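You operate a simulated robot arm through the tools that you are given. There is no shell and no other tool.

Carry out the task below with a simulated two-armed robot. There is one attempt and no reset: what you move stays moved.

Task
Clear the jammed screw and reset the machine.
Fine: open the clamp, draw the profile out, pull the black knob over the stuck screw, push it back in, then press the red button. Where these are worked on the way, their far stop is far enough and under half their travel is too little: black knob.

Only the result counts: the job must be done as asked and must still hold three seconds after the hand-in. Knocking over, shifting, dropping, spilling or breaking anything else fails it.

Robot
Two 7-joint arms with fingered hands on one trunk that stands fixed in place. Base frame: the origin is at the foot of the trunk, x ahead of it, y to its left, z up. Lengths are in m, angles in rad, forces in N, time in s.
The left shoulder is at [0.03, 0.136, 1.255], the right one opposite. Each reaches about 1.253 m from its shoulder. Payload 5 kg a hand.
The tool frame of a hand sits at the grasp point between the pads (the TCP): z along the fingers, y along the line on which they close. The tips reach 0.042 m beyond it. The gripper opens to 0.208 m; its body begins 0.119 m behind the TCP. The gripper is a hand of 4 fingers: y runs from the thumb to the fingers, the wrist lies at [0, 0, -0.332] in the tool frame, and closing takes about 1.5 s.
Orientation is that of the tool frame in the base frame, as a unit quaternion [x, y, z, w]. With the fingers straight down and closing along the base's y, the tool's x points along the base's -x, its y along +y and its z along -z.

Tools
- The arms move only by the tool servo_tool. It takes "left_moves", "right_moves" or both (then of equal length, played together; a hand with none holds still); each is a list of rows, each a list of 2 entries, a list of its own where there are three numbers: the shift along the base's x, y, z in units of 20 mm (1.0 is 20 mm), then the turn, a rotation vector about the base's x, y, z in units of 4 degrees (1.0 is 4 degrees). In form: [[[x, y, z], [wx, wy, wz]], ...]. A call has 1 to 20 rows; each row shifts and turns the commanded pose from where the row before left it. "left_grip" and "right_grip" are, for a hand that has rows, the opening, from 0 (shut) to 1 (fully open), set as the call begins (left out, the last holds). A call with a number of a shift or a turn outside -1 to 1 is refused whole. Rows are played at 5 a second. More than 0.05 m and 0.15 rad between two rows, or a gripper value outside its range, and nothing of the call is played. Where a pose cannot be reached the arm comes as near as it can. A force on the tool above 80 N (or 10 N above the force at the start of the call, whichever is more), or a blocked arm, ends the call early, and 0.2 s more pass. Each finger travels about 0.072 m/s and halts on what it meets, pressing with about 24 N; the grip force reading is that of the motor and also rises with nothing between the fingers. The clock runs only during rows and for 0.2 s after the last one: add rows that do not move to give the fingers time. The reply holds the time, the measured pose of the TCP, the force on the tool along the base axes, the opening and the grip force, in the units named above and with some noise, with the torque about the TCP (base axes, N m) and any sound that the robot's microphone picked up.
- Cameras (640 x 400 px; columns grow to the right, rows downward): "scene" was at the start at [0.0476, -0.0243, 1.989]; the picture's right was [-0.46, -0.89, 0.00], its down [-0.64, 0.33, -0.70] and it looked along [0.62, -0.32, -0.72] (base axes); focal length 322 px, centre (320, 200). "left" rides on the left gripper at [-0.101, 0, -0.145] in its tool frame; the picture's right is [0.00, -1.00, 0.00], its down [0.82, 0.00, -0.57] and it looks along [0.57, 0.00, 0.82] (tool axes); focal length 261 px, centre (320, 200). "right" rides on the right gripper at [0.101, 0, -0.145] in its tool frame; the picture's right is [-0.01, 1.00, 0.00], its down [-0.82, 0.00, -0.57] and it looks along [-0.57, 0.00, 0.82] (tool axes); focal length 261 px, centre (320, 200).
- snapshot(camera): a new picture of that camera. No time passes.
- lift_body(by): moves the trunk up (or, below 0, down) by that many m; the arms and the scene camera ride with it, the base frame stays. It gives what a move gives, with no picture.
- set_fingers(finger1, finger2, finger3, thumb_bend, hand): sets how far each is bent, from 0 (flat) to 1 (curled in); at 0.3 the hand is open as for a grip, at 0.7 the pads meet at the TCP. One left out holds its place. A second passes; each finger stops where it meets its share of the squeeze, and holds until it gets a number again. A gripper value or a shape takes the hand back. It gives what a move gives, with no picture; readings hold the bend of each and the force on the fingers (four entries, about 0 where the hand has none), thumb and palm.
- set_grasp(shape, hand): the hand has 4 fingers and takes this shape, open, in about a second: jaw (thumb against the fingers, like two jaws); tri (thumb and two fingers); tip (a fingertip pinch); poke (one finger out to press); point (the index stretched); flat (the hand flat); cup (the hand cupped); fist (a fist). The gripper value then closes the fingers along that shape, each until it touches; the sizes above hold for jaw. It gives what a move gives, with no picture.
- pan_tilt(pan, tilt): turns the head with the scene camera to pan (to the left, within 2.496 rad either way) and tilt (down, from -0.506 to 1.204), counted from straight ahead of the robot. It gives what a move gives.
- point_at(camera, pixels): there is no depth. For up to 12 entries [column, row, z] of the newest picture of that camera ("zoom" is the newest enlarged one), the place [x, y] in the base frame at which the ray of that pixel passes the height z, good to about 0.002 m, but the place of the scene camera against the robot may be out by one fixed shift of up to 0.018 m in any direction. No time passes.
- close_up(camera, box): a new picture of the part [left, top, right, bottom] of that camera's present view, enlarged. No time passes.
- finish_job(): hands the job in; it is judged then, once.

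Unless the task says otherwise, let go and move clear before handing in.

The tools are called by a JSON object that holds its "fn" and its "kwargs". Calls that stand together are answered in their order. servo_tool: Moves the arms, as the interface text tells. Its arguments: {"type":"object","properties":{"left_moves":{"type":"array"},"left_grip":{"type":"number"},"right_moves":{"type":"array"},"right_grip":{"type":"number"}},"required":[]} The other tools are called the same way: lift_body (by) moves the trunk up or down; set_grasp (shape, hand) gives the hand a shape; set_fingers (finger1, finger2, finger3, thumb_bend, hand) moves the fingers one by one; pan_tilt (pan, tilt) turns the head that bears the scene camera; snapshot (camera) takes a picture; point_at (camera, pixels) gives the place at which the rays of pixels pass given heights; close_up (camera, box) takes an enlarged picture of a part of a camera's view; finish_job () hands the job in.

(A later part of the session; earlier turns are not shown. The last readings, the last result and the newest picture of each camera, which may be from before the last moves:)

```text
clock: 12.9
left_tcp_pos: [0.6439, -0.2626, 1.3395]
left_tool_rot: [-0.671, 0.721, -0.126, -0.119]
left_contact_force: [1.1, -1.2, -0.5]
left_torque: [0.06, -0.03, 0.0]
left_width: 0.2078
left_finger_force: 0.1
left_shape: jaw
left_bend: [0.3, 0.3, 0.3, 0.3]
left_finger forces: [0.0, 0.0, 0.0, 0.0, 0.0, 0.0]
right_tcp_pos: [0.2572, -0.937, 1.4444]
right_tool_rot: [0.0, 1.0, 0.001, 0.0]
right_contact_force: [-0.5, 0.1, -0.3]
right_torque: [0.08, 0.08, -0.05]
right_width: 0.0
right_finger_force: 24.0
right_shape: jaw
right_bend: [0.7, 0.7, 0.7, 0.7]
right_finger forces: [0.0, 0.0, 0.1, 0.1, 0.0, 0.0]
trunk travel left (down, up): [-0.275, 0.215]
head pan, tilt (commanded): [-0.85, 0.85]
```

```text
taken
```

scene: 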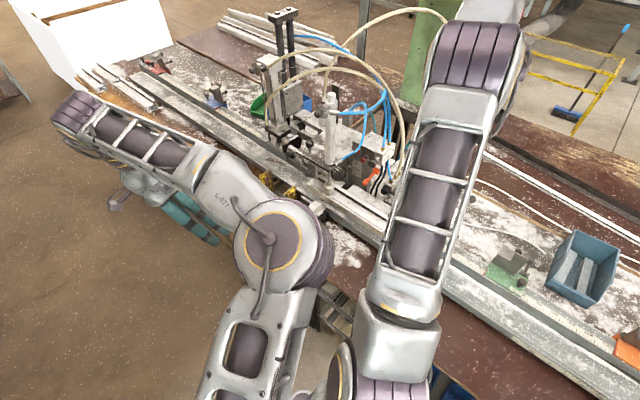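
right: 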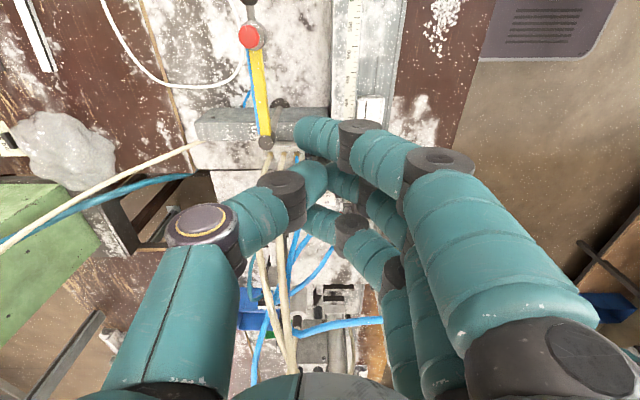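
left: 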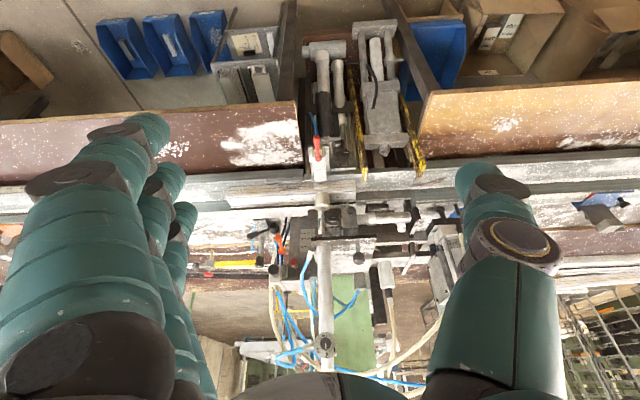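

The right hand is at (0.257, −0.937, 1.444), closed, with the lever hidden behind the fingers in its own view but visible to the left camera at (250, 237). I'll descend most of the way and look again.

{"fn": "servo_tool", "kwargs": {"right_moves": [[[0, 0, -1], [0, 0, 0]], [[0, 0, -1], [0, 0, 0]], [[0, 0, -1], [0, 0, 0]], [[0, 0, -1], [0, 0, 0]], [[0, 0, -1], [0, 0, 0]], [[0, 0, -1], [0, 0, 0]], [[0, 0, -1], [0, 0, 0]], [[0, 0, -1], [0, 0, 0]], [[0, 0, -1], [0, 0, 0]], [[0, 0, -1], [0, 0, 0]], [[0, 0, -1], [0, 0, 0]], [[0, 0, -1], [0, 0, 0]], [[0, 0, -1], [0, 0, 0]], [[0, 0, -1], [0, 0, 0]], [[0, 0, -1], [0, 0, 0]]]}}

{"fn": "snapshot", "kwargs": {"camera": "right"}}

{"fn": "snapshot", "kwargs": {"camera": "left"}}

{"fn": "snapshot", "kwargs": {"camera": "scene"}}

```text
clock: 16.1
left_tcp_pos: [0.6441, -0.2622, 1.3386]
left_tool_rot: [-0.671, 0.721, -0.126, -0.118]
left_contact_force: [1.1, -0.2, -0.6]
left_torque: [0.05, 0.01, 0.01]
left_width: 0.2079
left_finger_force: 0.0
left_shape: jaw
left_bend: [0.3, 0.3, 0.3, 0.3]
left_finger forces: [0.0, 0.0, 0.0, 0.1, 0.0, 0.1]
right_tcp_pos: [0.2562, -0.9353, 1.1453]
right_tool_rot: [0.001, 1.0, 0.0, 0.0]
right_contact_force: [-0.2, -0.3, 0.2]
right_torque: [0.06, 0.02, -0.02]
right_width: 0.0
right_finger_force: 23.9
right_shape: jaw
right_bend: [0.7, 0.7, 0.7, 0.7]
right_finger forces: [0.1, 0.0, 0.0, 0.0, 0.0, 0.1]
trunk travel left (down, up): [-0.275, 0.215]
head pan, tilt (commanded): [-0.85, 0.85]
```

```text
taken
```

right: 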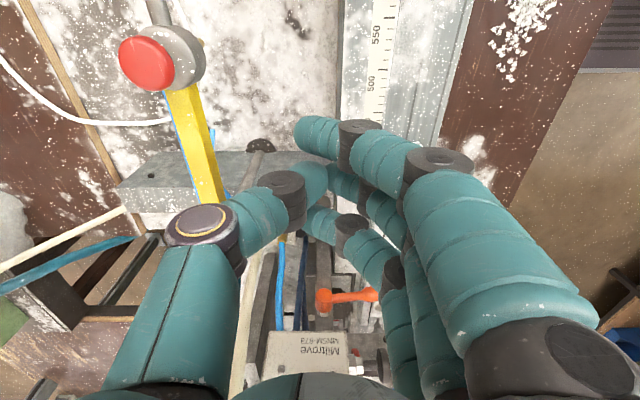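

```text
taken
```

left: 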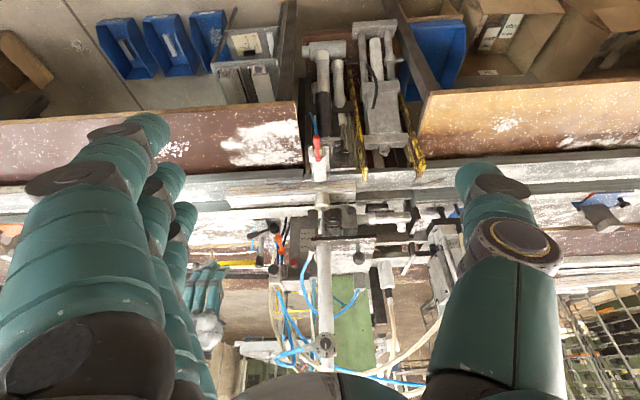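

```text
taken
```

scene: 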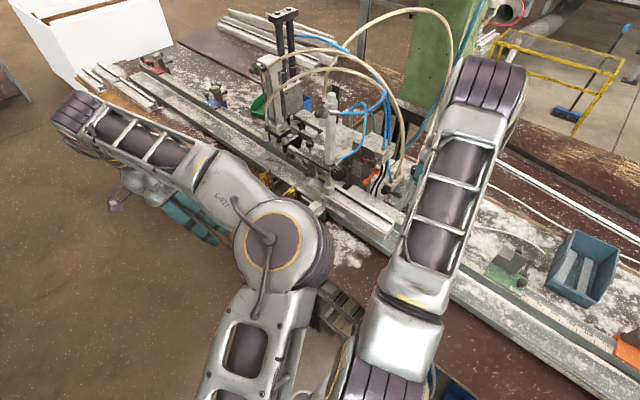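

Fingertips show at left (205, 290), clear of everything; the thumb knuckle passes near the yellow arm, so I'll shift 15 mm toward +y and descend to tip height beside the lever, still on its −x side.

{"fn": "servo_tool", "kwargs": {"right_moves": [[[0, 0.75, 0], [0, 0, 0]], [[0, 0, -1], [0, 0, 0]], [[0, 0, -1], [0, 0, 0]], [[0, 0, -1], [0, 0, 0]], [[0, 0, -1], [0, 0, 0]], [[0, 0, -1], [0, 0, 0]]]}}

{"fn": "snapshot", "kwargs": {"camera": "right"}}

{"fn": "close_up", "kwargs": {"camera": "left", "box": [170, 195, 330, 295]}}

```text
clock: 17.6
left_tcp_pos: [0.6436, -0.2627, 1.3387]
left_tool_rot: [-0.671, 0.721, -0.127, -0.118]
left_contact_force: [0.6, -0.2, 0.1]
left_torque: [0.03, 0.0, -0.05]
left_width: 0.208
left_finger_force: 0.0
left_shape: jaw
left_bend: [0.3, 0.3, 0.3, 0.3]
left_finger forces: [0.0, 0.1, 0.0, 0.0, 0.0, 0.0]
right_tcp_pos: [0.256, -0.9205, 1.0456]
right_tool_rot: [0.0, 1.0, 0.0, 0.0]
right_contact_force: [-0.1, -0.5, 0.1]
right_torque: [0.09, 0.03, -0.05]
right_width: 0.0
right_finger_force: 23.8
right_shape: jaw
right_bend: [0.7, 0.7, 0.7, 0.7]
right_finger forces: [0.0, 0.1, 0.1, 0.0, 0.0, 0.1]
trunk travel left (down, up): [-0.275, 0.215]
head pan, tilt (commanded): [-0.85, 0.85]
```

```text
taken
```

right: 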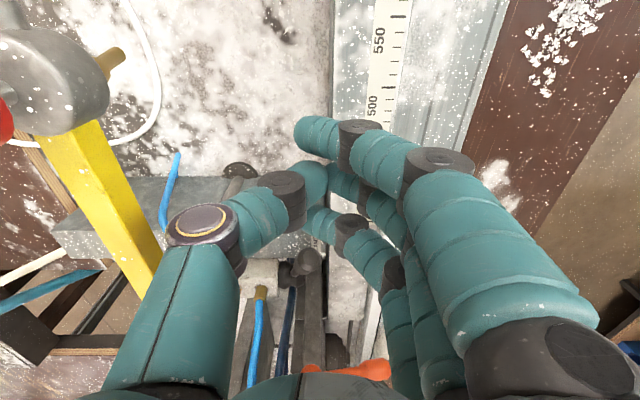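

```text
4.00 times, centred on (250, 245) of left
```

zoom: 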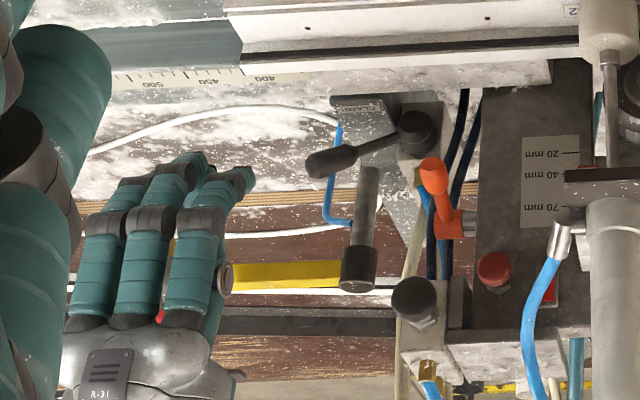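

In the left close-up the fingertips (245, 180) are just left of the lever's grip end (306, 165), about 5 cm apart and slightly higher. I'll lower 24 mm and ease toward +x to contact.

{"fn": "servo_tool", "kwargs": {"right_moves": [[[0, 0, -0.6], [0, 0, 0]], [[0, 0, -0.6], [0, 0, 0]], [[0.8, 0, 0], [0, 0, 0]], [[0.8, 0, 0], [0, 0, 0]]]}}

{"fn": "close_up", "kwargs": {"camera": "left", "box": [170, 195, 330, 295]}}

{"fn": "snapshot", "kwargs": {"camera": "right"}}

```text
clock: 18.6
left_tcp_pos: [0.6438, -0.262, 1.3386]
left_tool_rot: [-0.671, 0.721, -0.127, -0.117]
left_contact_force: [0.7, -0.4, 0.4]
left_torque: [0.05, 0.0, -0.04]
left_width: 0.2077
left_finger_force: 0.1
left_shape: jaw
left_bend: [0.3, 0.3, 0.3, 0.3]
left_finger forces: [0.0, 0.1, 0.0, 0.0, 0.0, 0.1]
right_tcp_pos: [0.2875, -0.9207, 1.0219]
right_tool_rot: [0.001, 1.0, 0.0, 0.0]
right_contact_force: [0.2, -0.6, 0.1]
right_torque: [0.04, -0.03, 0.0]
right_width: 0.0001
right_finger_force: 23.7
right_shape: jaw
right_bend: [0.7, 0.7, 0.7, 0.7]
right_finger forces: [0.1, 0.0, 0.0, 0.0, 0.0, 0.0]
trunk travel left (down, up): [-0.275, 0.215]
head pan, tilt (commanded): [-0.85, 0.85]
```

```text
4.00 times, centred on (250, 245) of left
```

zoom: 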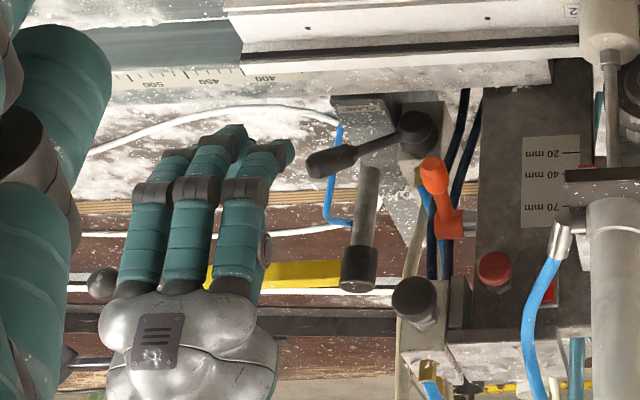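

```text
taken
```

right: 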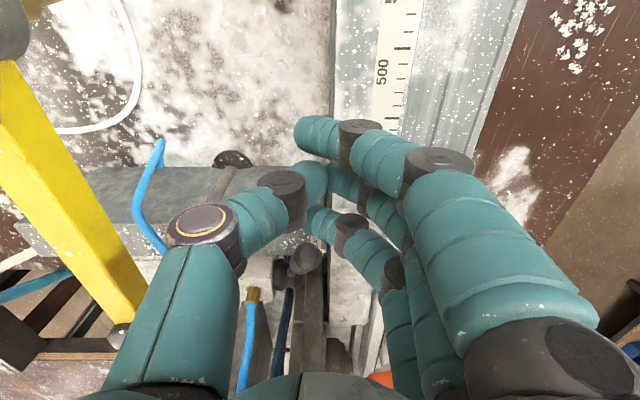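

The ring fingertip at (290, 150) is now ~1 cm from the lever end (306, 162). I push slowly along +x with a slight rise and watch the force.

{"fn": "servo_tool", "kwargs": {"right_moves": [[[0.5, 0, 0], [0, 0, 0]], [[0.5, 0, 0], [0, 0, 0]], [[0.5, 0, 0.1], [0, 0, 0]], [[0.5, 0, 0.2], [0, 0, 0]]]}}

{"fn": "close_up", "kwargs": {"camera": "left", "box": [170, 195, 330, 295]}}

```text
clock: 19.6
left_tcp_pos: [0.6377, -0.2627, 1.3415]
left_tool_rot: [-0.671, 0.721, -0.128, -0.117]
left_contact_force: [-0.5, 0.1, 0.7]
left_torque: [0.03, -0.07, 0.03]
left_width: 0.208
left_finger_force: 0.1
left_shape: jaw
left_bend: [0.3, 0.3, 0.3, 0.3]
left_finger forces: [0.1, 0.0, 0.0, 0.0, 0.0, 0.0]
right_tcp_pos: [0.3068, -0.9225, 1.0257]
right_tool_rot: [0.004, 1.0, 0.001, -0.01]
right_contact_force: [-71.7, 1.3, -12.4]
right_torque: [-0.03, 2.29, -0.17]
right_width: 0.0
right_finger_force: 23.7
right_shape: jaw
right_bend: [0.7, 0.7, 0.7, 0.7]
right_finger forces: [0.1, 0.0, 61.9, 0.0, 0.1, 0.0]
trunk travel left (down, up): [-0.275, 0.215]
head pan, tilt (commanded): [-0.85, 0.85]
```

```text
4.00 times, centred on (250, 245) of left
```

zoom: 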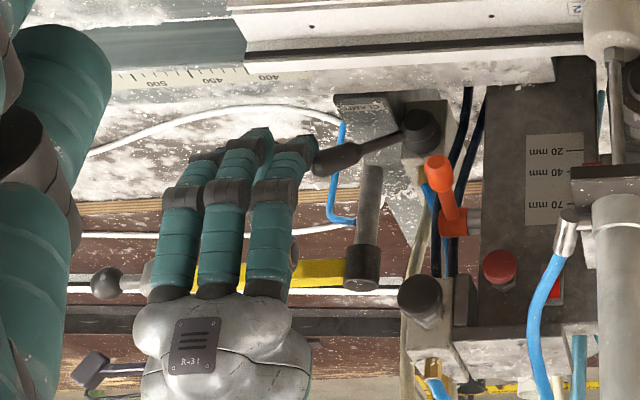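

The push met 72 N without the lever turning (it still points the same way in the close-up), so this is not its opening direction or axis. I'll back off and study the hub closely.

{"fn": "servo_tool", "kwargs": {"right_moves": [[[-1, 0, 0], [0, 0, 0]], [[-1, 0, 0], [0, 0, 0]], [[-1, 0, 0.5], [0, 0, 0]], [[0, 0, 1], [0, 0, 0]], [[0, 0, 1], [0, 0, 0]], [[0, 0, 1], [0, 0, 0]], [[0, 0, 1], [0, 0, 0]], [[0, 0, 1], [0, 0, 0]], [[0, 0, 1], [0, 0, 0]], [[0, 0, 1], [0, 0, 0]], [[0, 0, 1], [0, 0, 0]]]}}

{"fn": "close_up", "kwargs": {"camera": "left", "box": [235, 210, 299, 250]}}

{"fn": "snapshot", "kwargs": {"camera": "right"}}

{"fn": "close_up", "kwargs": {"camera": "scene", "box": [360, 150, 440, 200]}}

```text
clock: 21.9
left_tcp_pos: [0.6428, -0.2604, 1.34]
left_tool_rot: [-0.671, 0.721, -0.126, -0.118]
left_contact_force: [0.4, 0.6, -0.2]
left_torque: [-0.1, 0.0, -0.03]
left_width: 0.208
left_finger_force: 0.1
left_shape: jaw
left_bend: [0.3, 0.3, 0.3, 0.3]
left_finger forces: [0.0, 0.1, 0.0, 0.1, 0.1, 0.0]
right_tcp_pos: [0.268, -0.9194, 1.199]
right_tool_rot: [-0.001, 1.0, 0.0, 0.0]
right_contact_force: [-0.6, 0.1, -0.6]
right_torque: [-0.05, 0.01, -0.02]
right_width: 0.0
right_finger_force: 24.5
right_shape: jaw
right_bend: [0.7, 0.7, 0.7, 0.7]
right_finger forces: [0.0, 0.1, 0.1, 0.1, 0.1, 0.0]
trunk travel left (down, up): [-0.275, 0.215]
head pan, tilt (commanded): [-0.85, 0.85]
```

```text
10.00 times, centred on (267, 230) of left
```

zoom: 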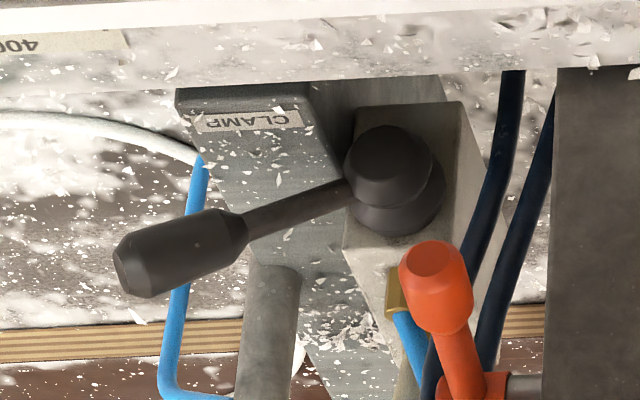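

```text
taken
```

right: 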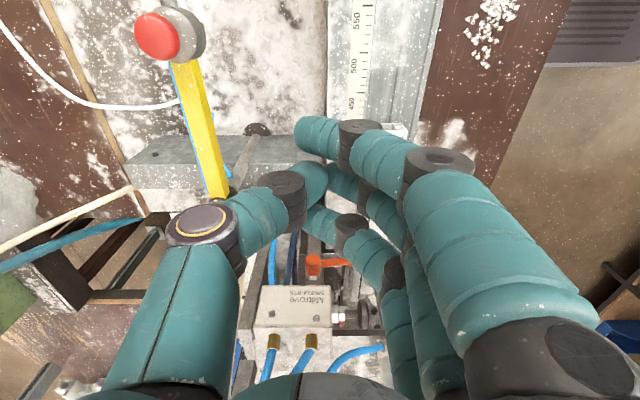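

```text
8.00 times, centred on (400, 175) of scene
```

zoom: 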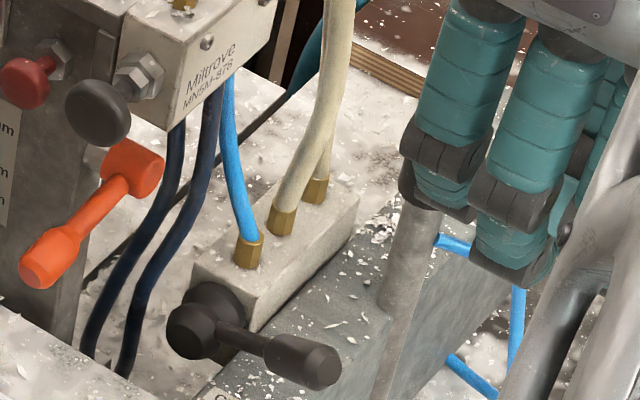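

The lever's hub sits on the +y face of the valve block with its axis along y; raising it is blocked, so I'll try pressing its grip downward from above. I move over (0.354, −0.925) and down to just above the grip.

{"fn": "servo_tool", "kwargs": {"right_moves": [[[1, 0, 0], [0, 0, 0]], [[1, 0, 0], [0, 0, 0]], [[1, -0.25, 0], [0, 0, 0]], [[1, 0, 0], [0, 0, 0]], [[0.3, 0, 0], [0, 0, 0]], [[0, 0, -1], [0, 0, 0]], [[0, 0, -1], [0, 0, 0]], [[0, 0, -1], [0, 0, 0]], [[0, 0, -1], [0, 0, 0]], [[0, 0, -1], [0, 0, 0]], [[0, 0, -1], [0, 0, 0]]]}}

{"fn": "close_up", "kwargs": {"camera": "left", "box": [190, 195, 350, 295]}}

{"fn": "snapshot", "kwargs": {"camera": "right"}}

```text
clock: 24.4
left_tcp_pos: [0.6433, -0.2636, 1.3389]
left_tool_rot: [-0.671, 0.721, -0.127, -0.117]
left_contact_force: [0.5, -1.1, -0.6]
left_torque: [0.06, 0.02, -0.03]
left_width: 0.2079
left_finger_force: 0.2
left_shape: jaw
left_bend: [0.3, 0.3, 0.3, 0.3]
left_finger forces: [0.0, 0.0, 0.0, 0.0, 0.0, 0.0]
right_tcp_pos: [0.3535, -0.9252, 1.0776]
right_tool_rot: [0.0, 1.0, 0.0, 0.0]
right_contact_force: [0.4, 0.2, -0.1]
right_torque: [0.09, 0.02, -0.01]
right_width: 0.0001
right_finger_force: 23.9
right_shape: jaw
right_bend: [0.7, 0.7, 0.7, 0.7]
right_finger forces: [0.1, 0.0, 0.0, 0.1, 0.0, 0.0]
trunk travel left (down, up): [-0.275, 0.215]
head pan, tilt (commanded): [-0.85, 0.85]
```

```text
4.00 times, centred on (270, 245) of left
```

zoom: 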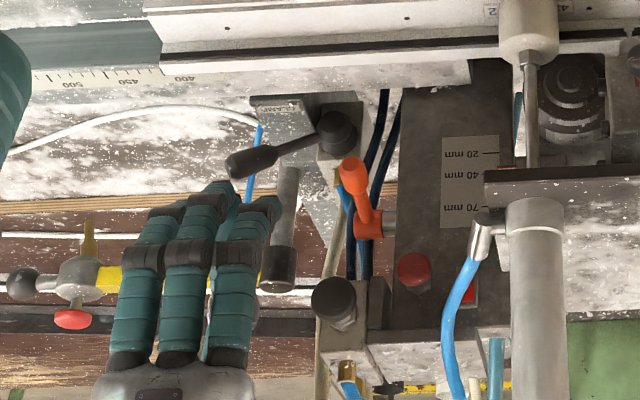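

```text
taken
```

right: 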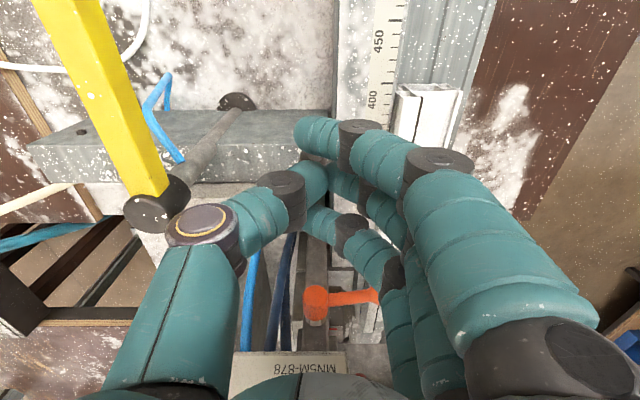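

The fingertips sit just above the grip end in the left close-up (tips (215, 185), grip (232, 163)), but the thumb knuckle gets close to the post cap at right (155, 205). I'll tilt the hand 16° about x to swing the thumb away, then press down gently.

{"fn": "servo_tool", "kwargs": {"right_moves": [[[0, 0.2, 0.2], [-1, 0, 0]], [[0, 0.1, 0], [-1, 0, 0]], [[0, 0, 0], [-1, 0, 0]], [[0, 0, 0], [-1, 0, 0]], [[0, 0, -0.4], [0, 0, 0]], [[0, 0, -0.4], [0, 0, 0]]]}}

{"fn": "close_up", "kwargs": {"camera": "left", "box": [190, 195, 350, 295]}}

{"fn": "snapshot", "kwargs": {"camera": "right"}}

```text
clock: 25.8
left_tcp_pos: [0.6436, -0.2618, 1.3392]
left_tool_rot: [-0.671, 0.721, -0.127, -0.117]
left_contact_force: [-0.8, 0.1, 0.1]
left_torque: [0.0, -0.01, 0.0]
left_width: 0.2083
left_finger_force: 0.0
left_shape: jaw
left_bend: [0.3, 0.3, 0.3, 0.3]
left_finger forces: [0.1, 0.0, 0.1, 0.0, 0.0, 0.1]
right_tcp_pos: [0.3537, -0.9189, 1.0648]
right_tool_rot: [0.002, 0.99, -0.139, 0.0]
right_contact_force: [0.2, -0.4, 0.4]
right_torque: [0.03, 0.02, 0.01]
right_width: 0.0001
right_finger_force: 24.1
right_shape: jaw
right_bend: [0.7, 0.7, 0.7, 0.7]
right_finger forces: [0.0, 0.0, 0.1, 0.1, 0.0, 0.0]
trunk travel left (down, up): [-0.275, 0.215]
head pan, tilt (commanded): [-0.85, 0.85]
```

```text
4.00 times, centred on (270, 245) of left
```

zoom: 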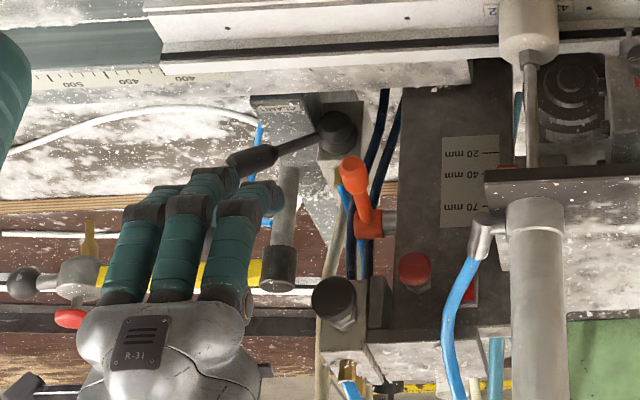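

```text
taken
```

right: 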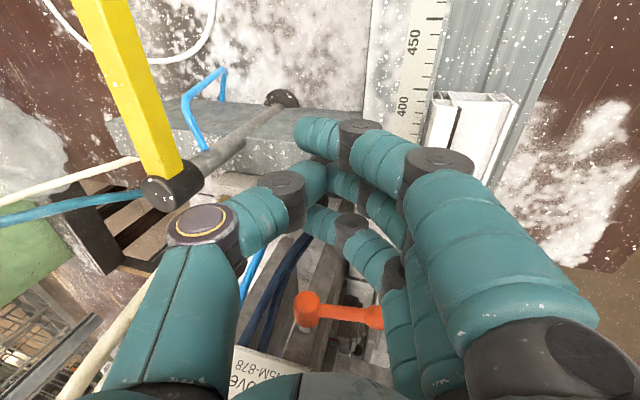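

The middle fingertip (225, 178) is right at the grip's end (226–275, 157). I shift +x 14 mm and press down in small steps.

{"fn": "servo_tool", "kwargs": {"right_moves": [[[0.7, 0, 0], [0, 0, 0]], [[0, 0, -0.3], [0, 0, 0]], [[0, 0, -0.3], [0, 0, 0]], [[0, 0, -0.3], [0, 0, 0]], [[0, 0, -0.3], [0, 0, 0]]]}}

{"fn": "close_up", "kwargs": {"camera": "left", "box": [190, 195, 350, 295]}}

```text
clock: 26.9
left_tcp_pos: [0.6422, -0.2585, 1.3414]
left_tool_rot: [-0.671, 0.721, -0.129, -0.12]
left_contact_force: [0.6, 0.4, 0.2]
left_torque: [-0.02, 0.01, 0.0]
left_width: 0.2078
left_finger_force: 0.0
left_shape: jaw
left_bend: [0.3, 0.3, 0.3, 0.3]
left_finger forces: [0.0, 0.0, 0.0, 0.0, 0.1, 0.0]
right_tcp_pos: [0.3706, -0.9198, 1.0513]
right_tool_rot: [0.0, 0.989, -0.145, 0.004]
right_contact_force: [5.4, -6.7, 54.0]
right_torque: [-1.24, 0.17, 0.15]
right_width: 0.0
right_finger_force: 23.5
right_shape: jaw
right_bend: [0.7, 0.7, 0.7, 0.7]
right_finger forces: [0.1, 17.7, 0.1, 0.0, 55.2, 0.1]
trunk travel left (down, up): [-0.275, 0.215]
head pan, tilt (commanded): [-0.85, 0.85]
```

```text
4.00 times, centred on (270, 245) of left
```

zoom: 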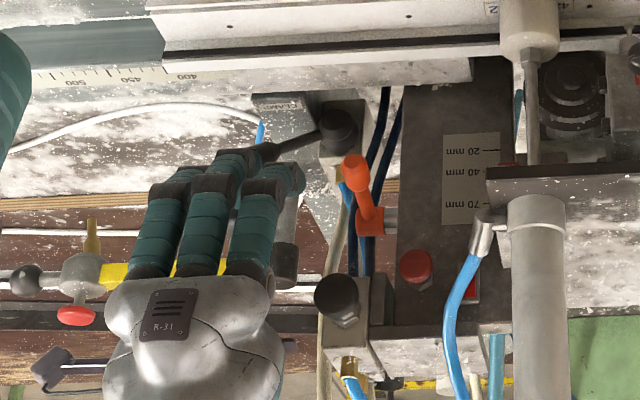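

Pressing down meets 54 N, mostly on the thumb, with no clear rotation. I'll look closely at what touches what before trying another direction.

{"fn": "close_up", "kwargs": {"camera": "left", "box": [235, 210, 299, 250]}}

{"fn": "close_up", "kwargs": {"camera": "scene", "box": [360, 150, 440, 200]}}

{"fn": "close_up", "kwargs": {"camera": "right", "box": [200, 100, 360, 200]}}

```text
10.00 times, centred on (267, 230) of left
```

zoom: 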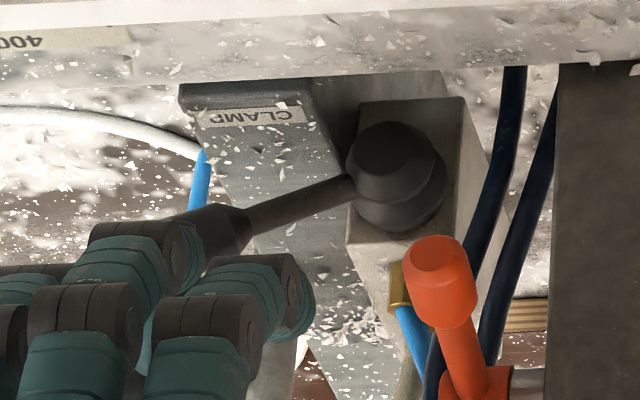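

```text
8.00 times, centred on (400, 175) of scene
```

zoom: 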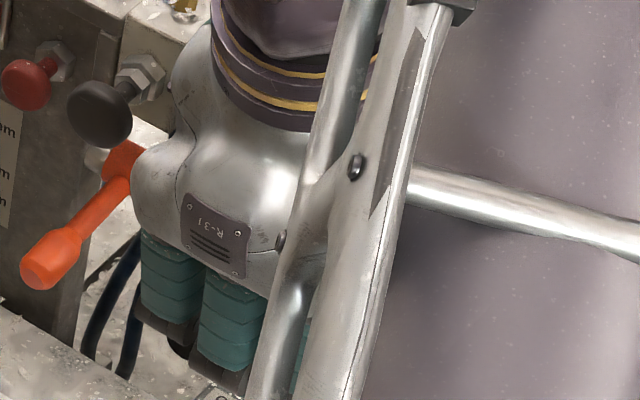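

```text
4.00 times, centred on (280, 150) of right
```

zoom: 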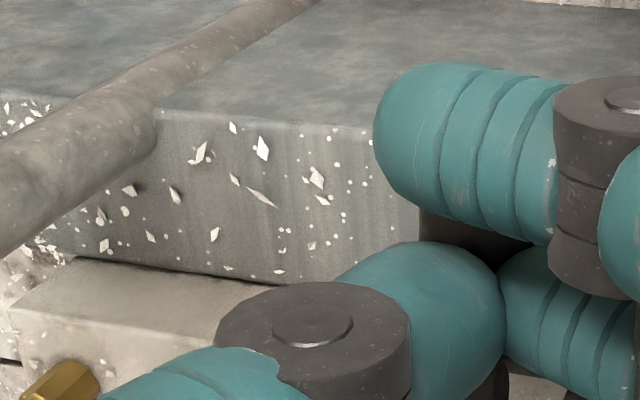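

The lever's slope in the close-up looks slightly flatter than before (about 0.29 vs 0.36), so it may be turning stiffly downward. I press a little further to see whether it gives.

{"fn": "servo_tool", "kwargs": {"right_moves": [[[0, 0, -0.15], [0, 0, 0]], [[0, 0, -0.1], [0, 0, 0]], [[0, 0, 0], [0, 0, 0]]]}}

{"fn": "close_up", "kwargs": {"camera": "left", "box": [235, 210, 299, 250]}}

```text
clock: 27.8
left_tcp_pos: [0.641, -0.2577, 1.34]
left_tool_rot: [-0.67, 0.721, -0.129, -0.12]
left_contact_force: [0.6, 1.1, -0.8]
left_torque: [-0.01, -0.02, -0.01]
left_width: 0.2078
left_finger_force: 0.1
left_shape: jaw
left_bend: [0.3, 0.3, 0.3, 0.3]
left_finger forces: [0.0, 0.1, 0.0, 0.0, 0.1, 0.1]
right_tcp_pos: [0.3702, -0.9201, 1.0497]
right_tool_rot: [0.002, 0.989, -0.146, 0.004]
right_contact_force: [9.3, -2.9, 71.8]
right_torque: [-1.31, 0.12, 0.2]
right_width: 0.0
right_finger_force: 24.6
right_shape: jaw
right_bend: [0.7, 0.7, 0.7, 0.7]
right_finger forces: [0.0, 24.5, 0.0, 0.0, 73.8, 0.0]
trunk travel left (down, up): [-0.275, 0.215]
head pan, tilt (commanded): [-0.85, 0.85]
```

```text
10.00 times, centred on (267, 230) of left
```

zoom: 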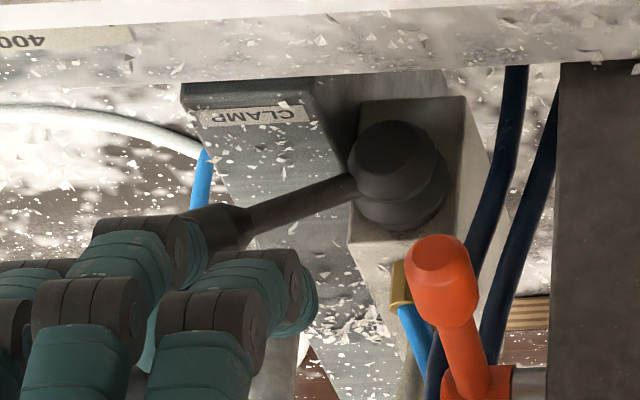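

No motion at 72 N downward. I'll lift off, open the jaw a little and take the grip between thumb and fingers to feel the sideways directions.

{"fn": "servo_tool", "kwargs": {"right_moves": [[[0, 0, 1], [0, 0, 0]], [[0, 0, 1], [0, 0, 0]], [[0, 0, 1], [0, 0, 0]], [[0, 0, 0], [0, 0, 0]], [[0, 0, 0], [0, 0, 0]]], "right_grip": 0.3}}

{"fn": "close_up", "kwargs": {"camera": "left", "box": [190, 195, 350, 295]}}

{"fn": "snapshot", "kwargs": {"camera": "right"}}

```text
clock: 28.9
left_tcp_pos: [0.6431, -0.2629, 1.3392]
left_tool_rot: [-0.671, 0.721, -0.127, -0.117]
left_contact_force: [-0.6, -0.3, -0.3]
left_torque: [-0.03, 0.0, -0.01]
left_width: 0.2081
left_finger_force: 0.1
left_shape: jaw
left_bend: [0.3, 0.3, 0.3, 0.3]
left_finger forces: [0.0, 0.0, 0.0, 0.0, 0.1, 0.0]
right_tcp_pos: [0.3681, -0.9181, 1.0967]
right_tool_rot: [0.001, 0.99, -0.14, 0.0]
right_contact_force: [0.0, 0.3, 0.3]
right_torque: [-0.03, 0.0, 0.01]
right_width: 0.0619
right_finger_force: 0.1
right_shape: jaw
right_bend: [0.73, 0.73, 0.73, 0.7]
right_finger forces: [0.1, 0.0, 0.1, 0.1, 0.0, 0.0]
trunk travel left (down, up): [-0.275, 0.215]
head pan, tilt (commanded): [-0.85, 0.85]
```

```text
4.00 times, centred on (270, 245) of left
```

zoom: 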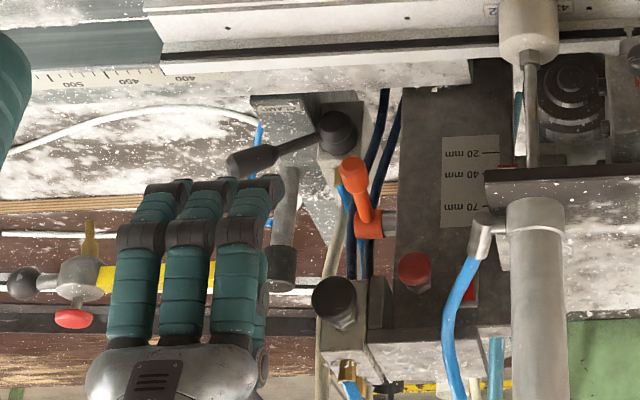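

```text
taken
```

right: 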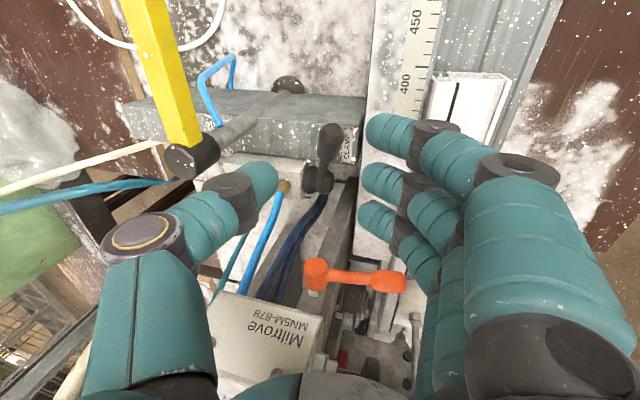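

Now the lever is plainly seen between thumb and fingers at right (330, 145). A hard zoom on it will show its joint.

{"fn": "close_up", "kwargs": {"camera": "right", "box": [280, 105, 376, 165]}}

{"fn": "close_up", "kwargs": {"camera": "right", "box": [270, 150, 398, 230]}}

```text
6.67 times, centred on (328, 135) of right
```

zoom: 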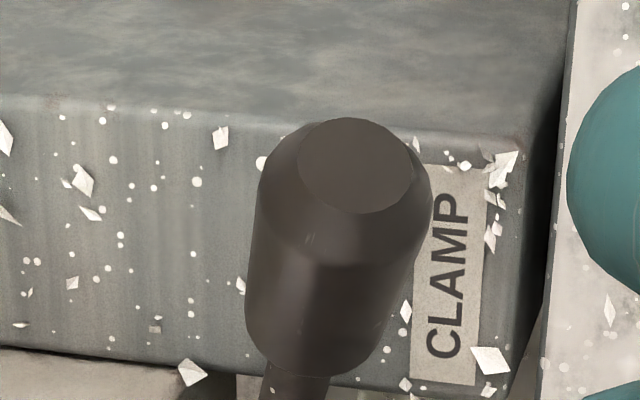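

```text
5.00 times, centred on (334, 190) of right
```

zoom: 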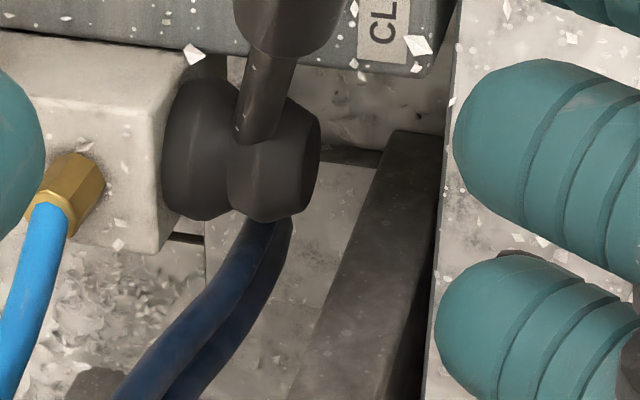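

The lever's hub clearly turns about y, yet both ways were stiff. To feel other directions safely, I'll narrow the opening, tilt the hand a bit more (thumb away from the post) and straddle the grip.

{"fn": "servo_tool", "kwargs": {"right_moves": [[[0, 0, 0.3], [-1, 0, 0]], [[0, 0, 0], [-1, 0, 0]], [[0, 0, 0], [-1, 0, 0]], [[0, 0, -1], [0, 0, 0]], [[0, 0, -1], [0, 0, 0]]], "right_grip": 0.22}}

{"fn": "snapshot", "kwargs": {"camera": "right"}}

{"fn": "close_up", "kwargs": {"camera": "left", "box": [190, 195, 350, 295]}}

```text
clock: 30.1
left_tcp_pos: [0.6446, -0.2629, 1.3378]
left_tool_rot: [-0.671, 0.722, -0.126, -0.118]
left_contact_force: [0.2, -0.8, 0.4]
left_torque: [-0.01, 0.05, -0.02]
left_width: 0.2079
left_finger_force: 0.0
left_shape: jaw
left_bend: [0.3, 0.3, 0.3, 0.3]
left_finger forces: [0.0, 0.0, 0.0, 0.1, 0.0, 0.1]
right_tcp_pos: [0.369, -0.9195, 1.0624]
right_tool_rot: [0.0, 0.97, -0.242, -0.001]
right_contact_force: [0.2, -0.8, 0.3]
right_torque: [0.05, 0.03, 0.02]
right_width: 0.046
right_finger_force: 0.0
right_shape: jaw
right_bend: [0.73, 0.73, 0.73, 0.7]
right_finger forces: [0.1, 0.0, 0.0, 0.0, 0.0, 0.0]
trunk travel left (down, up): [-0.275, 0.215]
head pan, tilt (commanded): [-0.85, 0.85]
```

```text
taken
```

right: 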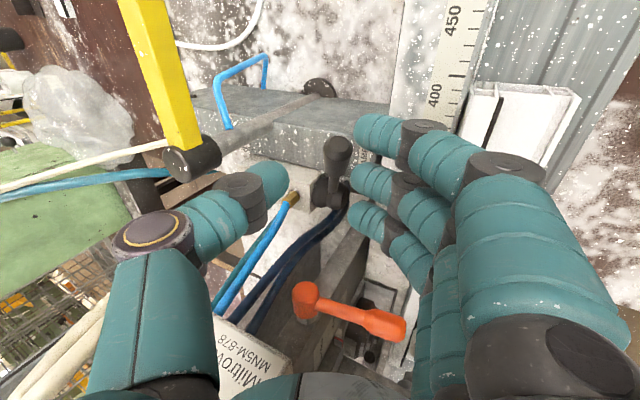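

```text
4.00 times, centred on (270, 245) of left
```

zoom: 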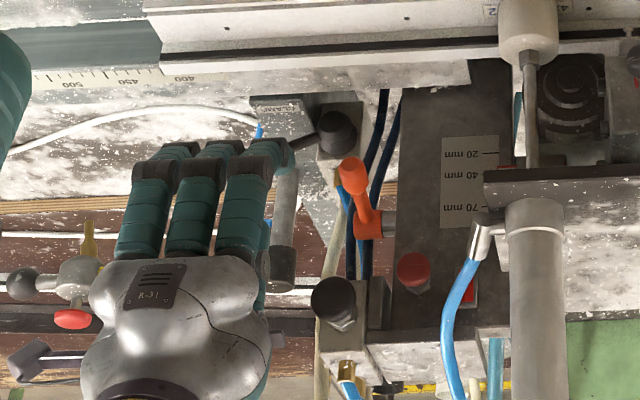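

The grip (337, 155) sits between thumb (275, 180) and fingers (360, 130–220), and straight descent will centre it. I go down 40 mm and close on it.

{"fn": "servo_tool", "kwargs": {"right_moves": [[[0, 0, -0.7], [0, 0, 0]], [[0, 0, -0.7], [0, 0, 0]], [[0, 0, -0.6], [0, 0, 0]]]}}

{"fn": "snapshot", "kwargs": {"camera": "right"}}

{"fn": "close_up", "kwargs": {"camera": "left", "box": [190, 195, 350, 295]}}

```text
clock: 30.9
left_tcp_pos: [0.6438, -0.2625, 1.339]
left_tool_rot: [-0.671, 0.721, -0.127, -0.117]
left_contact_force: [0.8, 0.0, -0.5]
left_torque: [0.01, 0.04, -0.01]
left_width: 0.2081
left_finger_force: 0.0
left_shape: jaw
left_bend: [0.3, 0.3, 0.3, 0.3]
left_finger forces: [0.0, 0.1, 0.0, 0.0, 0.0, 0.1]
right_tcp_pos: [0.3682, -0.9186, 1.023]
right_tool_rot: [0.0, 0.97, -0.242, 0.001]
right_contact_force: [0.6, 0.8, -0.2]
right_torque: [0.06, 0.05, -0.01]
right_width: 0.0462
right_finger_force: 0.0
right_shape: jaw
right_bend: [0.73, 0.73, 0.73, 0.7]
right_finger forces: [0.0, 0.1, 0.0, 0.0, 0.0, 0.1]
trunk travel left (down, up): [-0.275, 0.215]
head pan, tilt (commanded): [-0.85, 0.85]
```

```text
taken
```

right: 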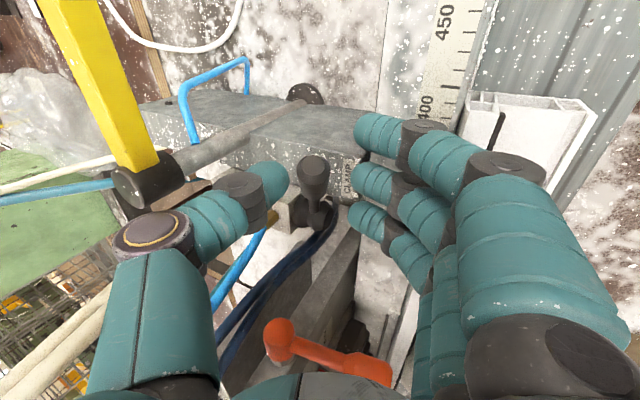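

```text
4.00 times, centred on (270, 245) of left
```

zoom: 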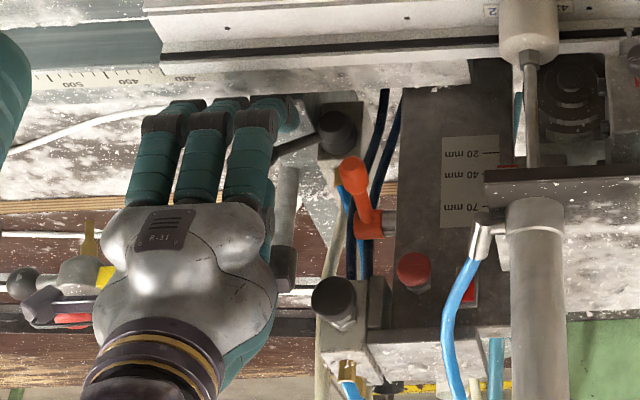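

The grip end at (315, 175) is centred between thumb and fingers. I close on it.

{"fn": "servo_tool", "kwargs": {"right_moves": [[[0, 0, 0], [0, 0, 0]], [[0, 0, 0], [0, 0, 0]], [[0, 0, 0], [0, 0, 0]], [[0, 0, 0], [0, 0, 0]]], "right_grip": 0}}

{"fn": "snapshot", "kwargs": {"camera": "right"}}

```text
clock: 31.9
left_tcp_pos: [0.643, -0.2622, 1.339]
left_tool_rot: [-0.671, 0.721, -0.127, -0.118]
left_contact_force: [-0.1, 0.3, -1.4]
left_torque: [-0.01, 0.03, 0.01]
left_width: 0.208
left_finger_force: 0.0
left_shape: jaw
left_bend: [0.3, 0.3, 0.3, 0.3]
left_finger forces: [0.0, 0.0, 0.0, 0.0, 0.0, 0.1]
right_tcp_pos: [0.3679, -0.9197, 1.0244]
right_tool_rot: [0.001, 0.97, -0.241, 0.0]
right_contact_force: [2.3, -3.0, 1.3]
right_torque: [0.1, -0.06, 0.3]
right_width: 0.0099
right_finger_force: 23.8
right_shape: jaw
right_bend: [0.7, 0.71, 0.7, 0.7]
right_finger forces: [0.0, 8.1, 8.1, 0.1, 19.4, 0.0]
trunk travel left (down, up): [-0.275, 0.215]
head pan, tilt (commanded): [-0.85, 0.85]
```

```text
taken
```

right: 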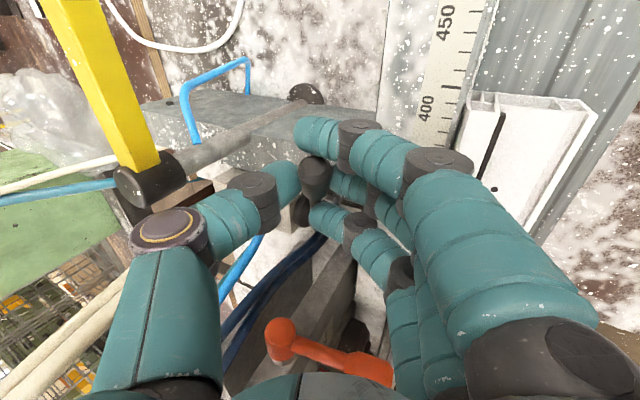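

The handle is pinched (thumb 19 N, fingers 8 N each). I test by moving 10–15 mm toward +y and watching force.

{"fn": "servo_tool", "kwargs": {"right_moves": [[[0, 0.3, 0], [0, 0, 0]], [[0, 0.3, 0], [0, 0, 0]]]}}

{"fn": "close_up", "kwargs": {"camera": "right", "box": [240, 120, 400, 220]}}

```text
clock: 32.5
left_tcp_pos: [0.6446, -0.2638, 1.3398]
left_tool_rot: [-0.671, 0.721, -0.127, -0.117]
left_contact_force: [-0.1, 0.7, 0.0]
left_torque: [0.0, 0.0, 0.01]
left_width: 0.2078
left_finger_force: 0.0
left_shape: jaw
left_bend: [0.3, 0.3, 0.3, 0.3]
left_finger forces: [0.0, 0.1, 0.0, 0.0, 0.1, 0.0]
right_tcp_pos: [0.3683, -0.9107, 1.0237]
right_tool_rot: [0.001, 0.97, -0.243, 0.0]
right_contact_force: [7.0, -28.5, 2.7]
right_torque: [-0.58, -0.12, 0.25]
right_width: 0.0095
right_finger_force: 24.1
right_shape: jaw
right_bend: [0.7, 0.71, 0.7, 0.7]
right_finger forces: [0.0, 2.6, 0.0, 0.0, 28.6, 0.0]
trunk travel left (down, up): [-0.275, 0.215]
head pan, tilt (commanded): [-0.85, 0.85]
```

```text
4.00 times, centred on (320, 170) of right
```

zoom: 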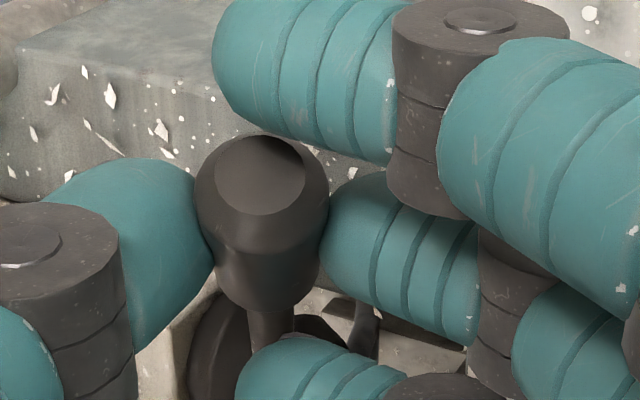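

Moving 9 mm toward +y just loaded the thumb to 28 N, so it doesn't swing that way. I return and test toward −y.

{"fn": "servo_tool", "kwargs": {"right_moves": [[[0, -0.3, 0], [0, 0, 0]], [[0, -0.3, 0], [0, 0, 0]], [[0, -0.3, 0], [0, 0, 0]], [[0, -0.3, 0], [0, 0, 0]]]}}

{"fn": "close_up", "kwargs": {"camera": "right", "box": [240, 120, 400, 220]}}

```text
clock: 33.5
left_tcp_pos: [0.6429, -0.26, 1.339]
left_tool_rot: [-0.671, 0.721, -0.127, -0.119]
left_contact_force: [-0.6, 0.9, -0.9]
left_torque: [-0.01, 0.01, 0.0]
left_width: 0.2078
left_finger_force: 0.0
left_shape: jaw
left_bend: [0.3, 0.3, 0.3, 0.3]
left_finger forces: [0.0, 0.1, 0.0, 0.1, 0.1, 0.0]
right_tcp_pos: [0.3671, -0.9282, 1.0239]
right_tool_rot: [0.0, 0.97, -0.241, 0.0]
right_contact_force: [-2.2, 4.6, 8.7]
right_torque: [0.11, 0.11, 0.04]
right_width: 0.0089
right_finger_force: 23.8
right_shape: jaw
right_bend: [0.7, 0.71, 0.7, 0.71]
right_finger forces: [0.1, 14.6, 0.1, 0.0, 16.2, 0.0]
trunk travel left (down, up): [-0.275, 0.215]
head pan, tilt (commanded): [-0.85, 0.85]
```

```text
4.00 times, centred on (320, 170) of right
```

zoom: 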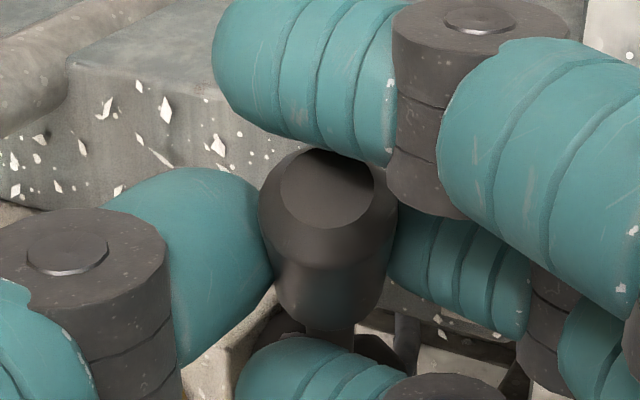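

Neither sideways direction turns the lever; the fingers simply shift on it. I'll release, rise and look at the hub and nearby fittings for markings before deciding.

{"fn": "servo_tool", "kwargs": {"right_moves": [[[0, 0.4, 0], [0, 0, 0]], [[0, 0, 0], [0, 0, 0]], [[0, 0, 0.5], [0, 0, 0]], [[0, 0, 1], [0, 0, 0]], [[0, 0, 1], [0, 0, 0]], [[0, 0, 1], [0, 0, 0]], [[0, 0, 1], [0, 0, 0]], [[0, 1, 1], [0, 0, 0]], [[0, 1, 1], [0, 0, 0]], [[0, 1, 0], [0, 0, 0]], [[0, 1, 0], [0, 0, 0]]], "right_grip": 0.3}}

{"fn": "snapshot", "kwargs": {"camera": "right"}}

{"fn": "close_up", "kwargs": {"camera": "left", "box": [230, 200, 326, 260]}}

```text
clock: 36.0
left_tcp_pos: [0.6433, -0.2605, 1.339]
left_tool_rot: [-0.671, 0.721, -0.128, -0.118]
left_contact_force: [0.5, -0.1, 0.7]
left_torque: [-0.05, -0.02, 0.08]
left_width: 0.2083
left_finger_force: 0.0
left_shape: jaw
left_bend: [0.3, 0.3, 0.3, 0.3]
left_finger forces: [0.0, 0.0, 0.0, 0.1, 0.0, 0.0]
right_tcp_pos: [0.3676, -0.8416, 1.1539]
right_tool_rot: [0.001, 0.97, -0.242, -0.001]
right_contact_force: [-0.1, 0.2, 0.3]
right_torque: [-0.06, -0.02, 0.02]
right_width: 0.062
right_finger_force: 0.1
right_shape: jaw
right_bend: [0.73, 0.73, 0.73, 0.7]
right_finger forces: [0.0, 0.0, 0.0, 0.0, 0.0, 0.0]
trunk travel left (down, up): [-0.275, 0.215]
head pan, tilt (commanded): [-0.85, 0.85]
```

```text
taken
```

right: 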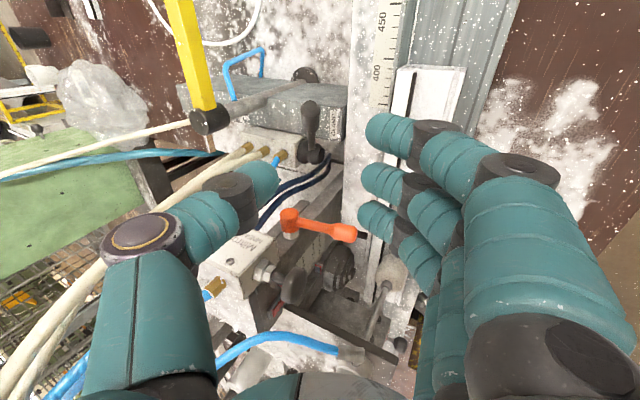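

```text
6.67 times, centred on (278, 230) of left
```

zoom: 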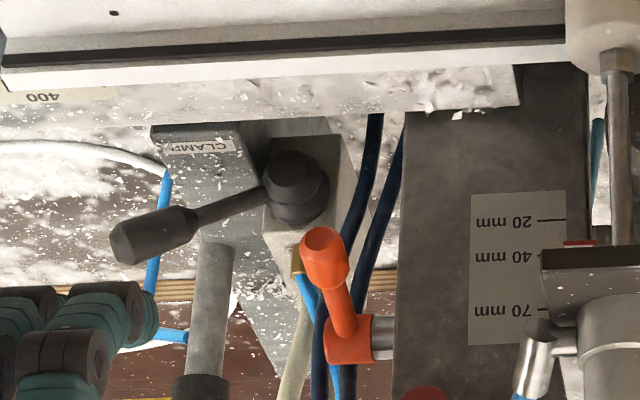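

The right camera now has a front-side view of lever and panel. I zoom on both.

{"fn": "close_up", "kwargs": {"camera": "right", "box": [270, 85, 366, 145]}}

{"fn": "close_up", "kwargs": {"camera": "right", "box": [230, 190, 390, 290]}}

{"fn": "close_up", "kwargs": {"camera": "right", "box": [310, 240, 438, 320]}}

```text
6.67 times, centred on (318, 115) of right
```

zoom: 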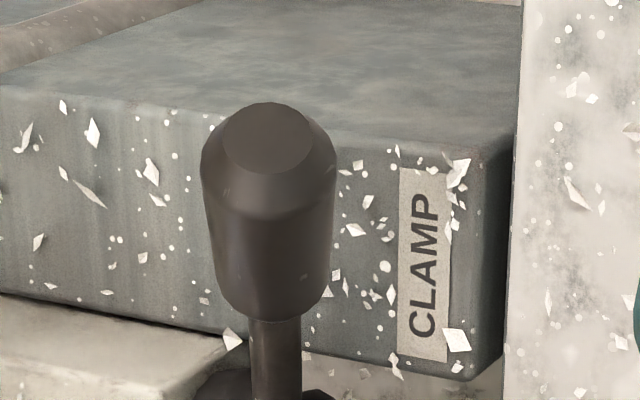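

```text
4.00 times, centred on (310, 240) of right
```

zoom: 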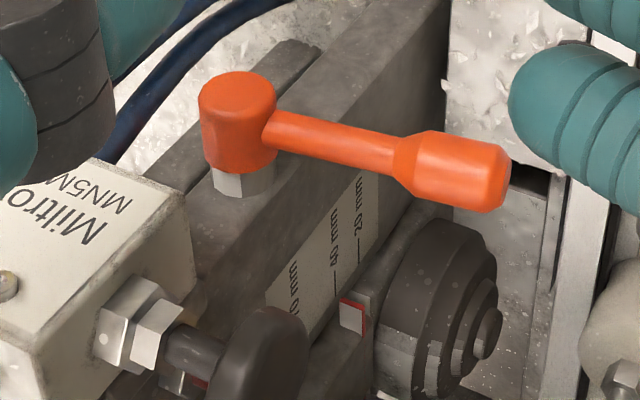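

```text
5.00 times, centred on (374, 280) of right
```

zoom: 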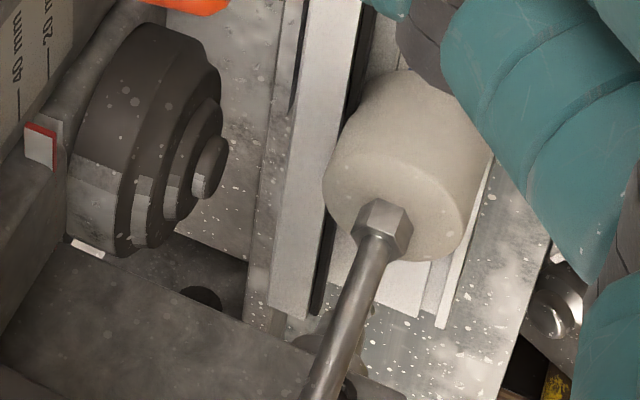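

The label lies on the box's top face by the black lever, whose hub is on the valve block. Let me check the overall scene again for any other clamp control I may have missed.

{"fn": "snapshot", "kwargs": {"camera": "scene"}}

{"fn": "close_up", "kwargs": {"camera": "scene", "box": [250, 60, 410, 160]}}

{"fn": "close_up", "kwargs": {"camera": "left", "box": [280, 120, 376, 180]}}

{"fn": "close_up", "kwargs": {"camera": "left", "box": [360, 180, 488, 260]}}

```text
taken
```

scene: 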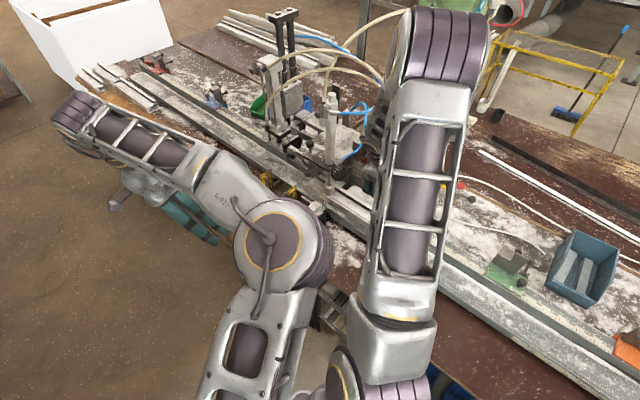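

```text
4.00 times, centred on (330, 110) of scene
```

zoom: 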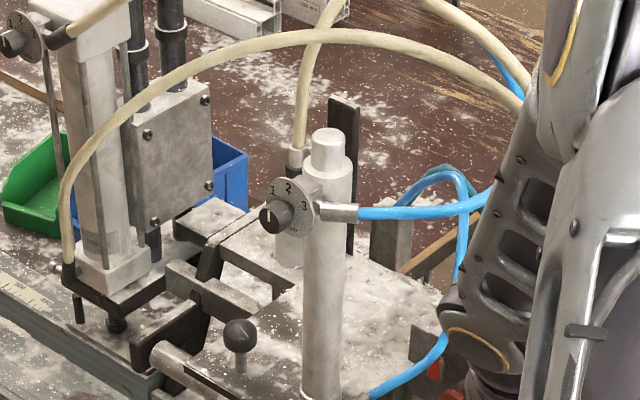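

```text
6.67 times, centred on (328, 150) of left
```

zoom: 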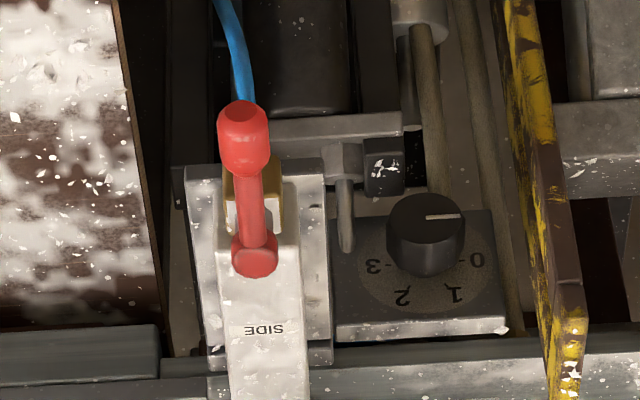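

```text
5.00 times, centred on (424, 220) of left
```

zoom: 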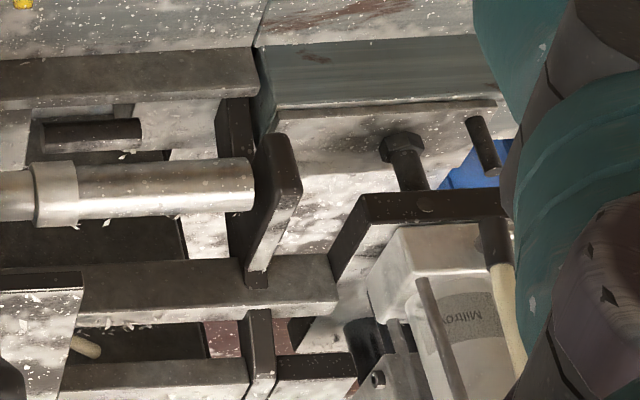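

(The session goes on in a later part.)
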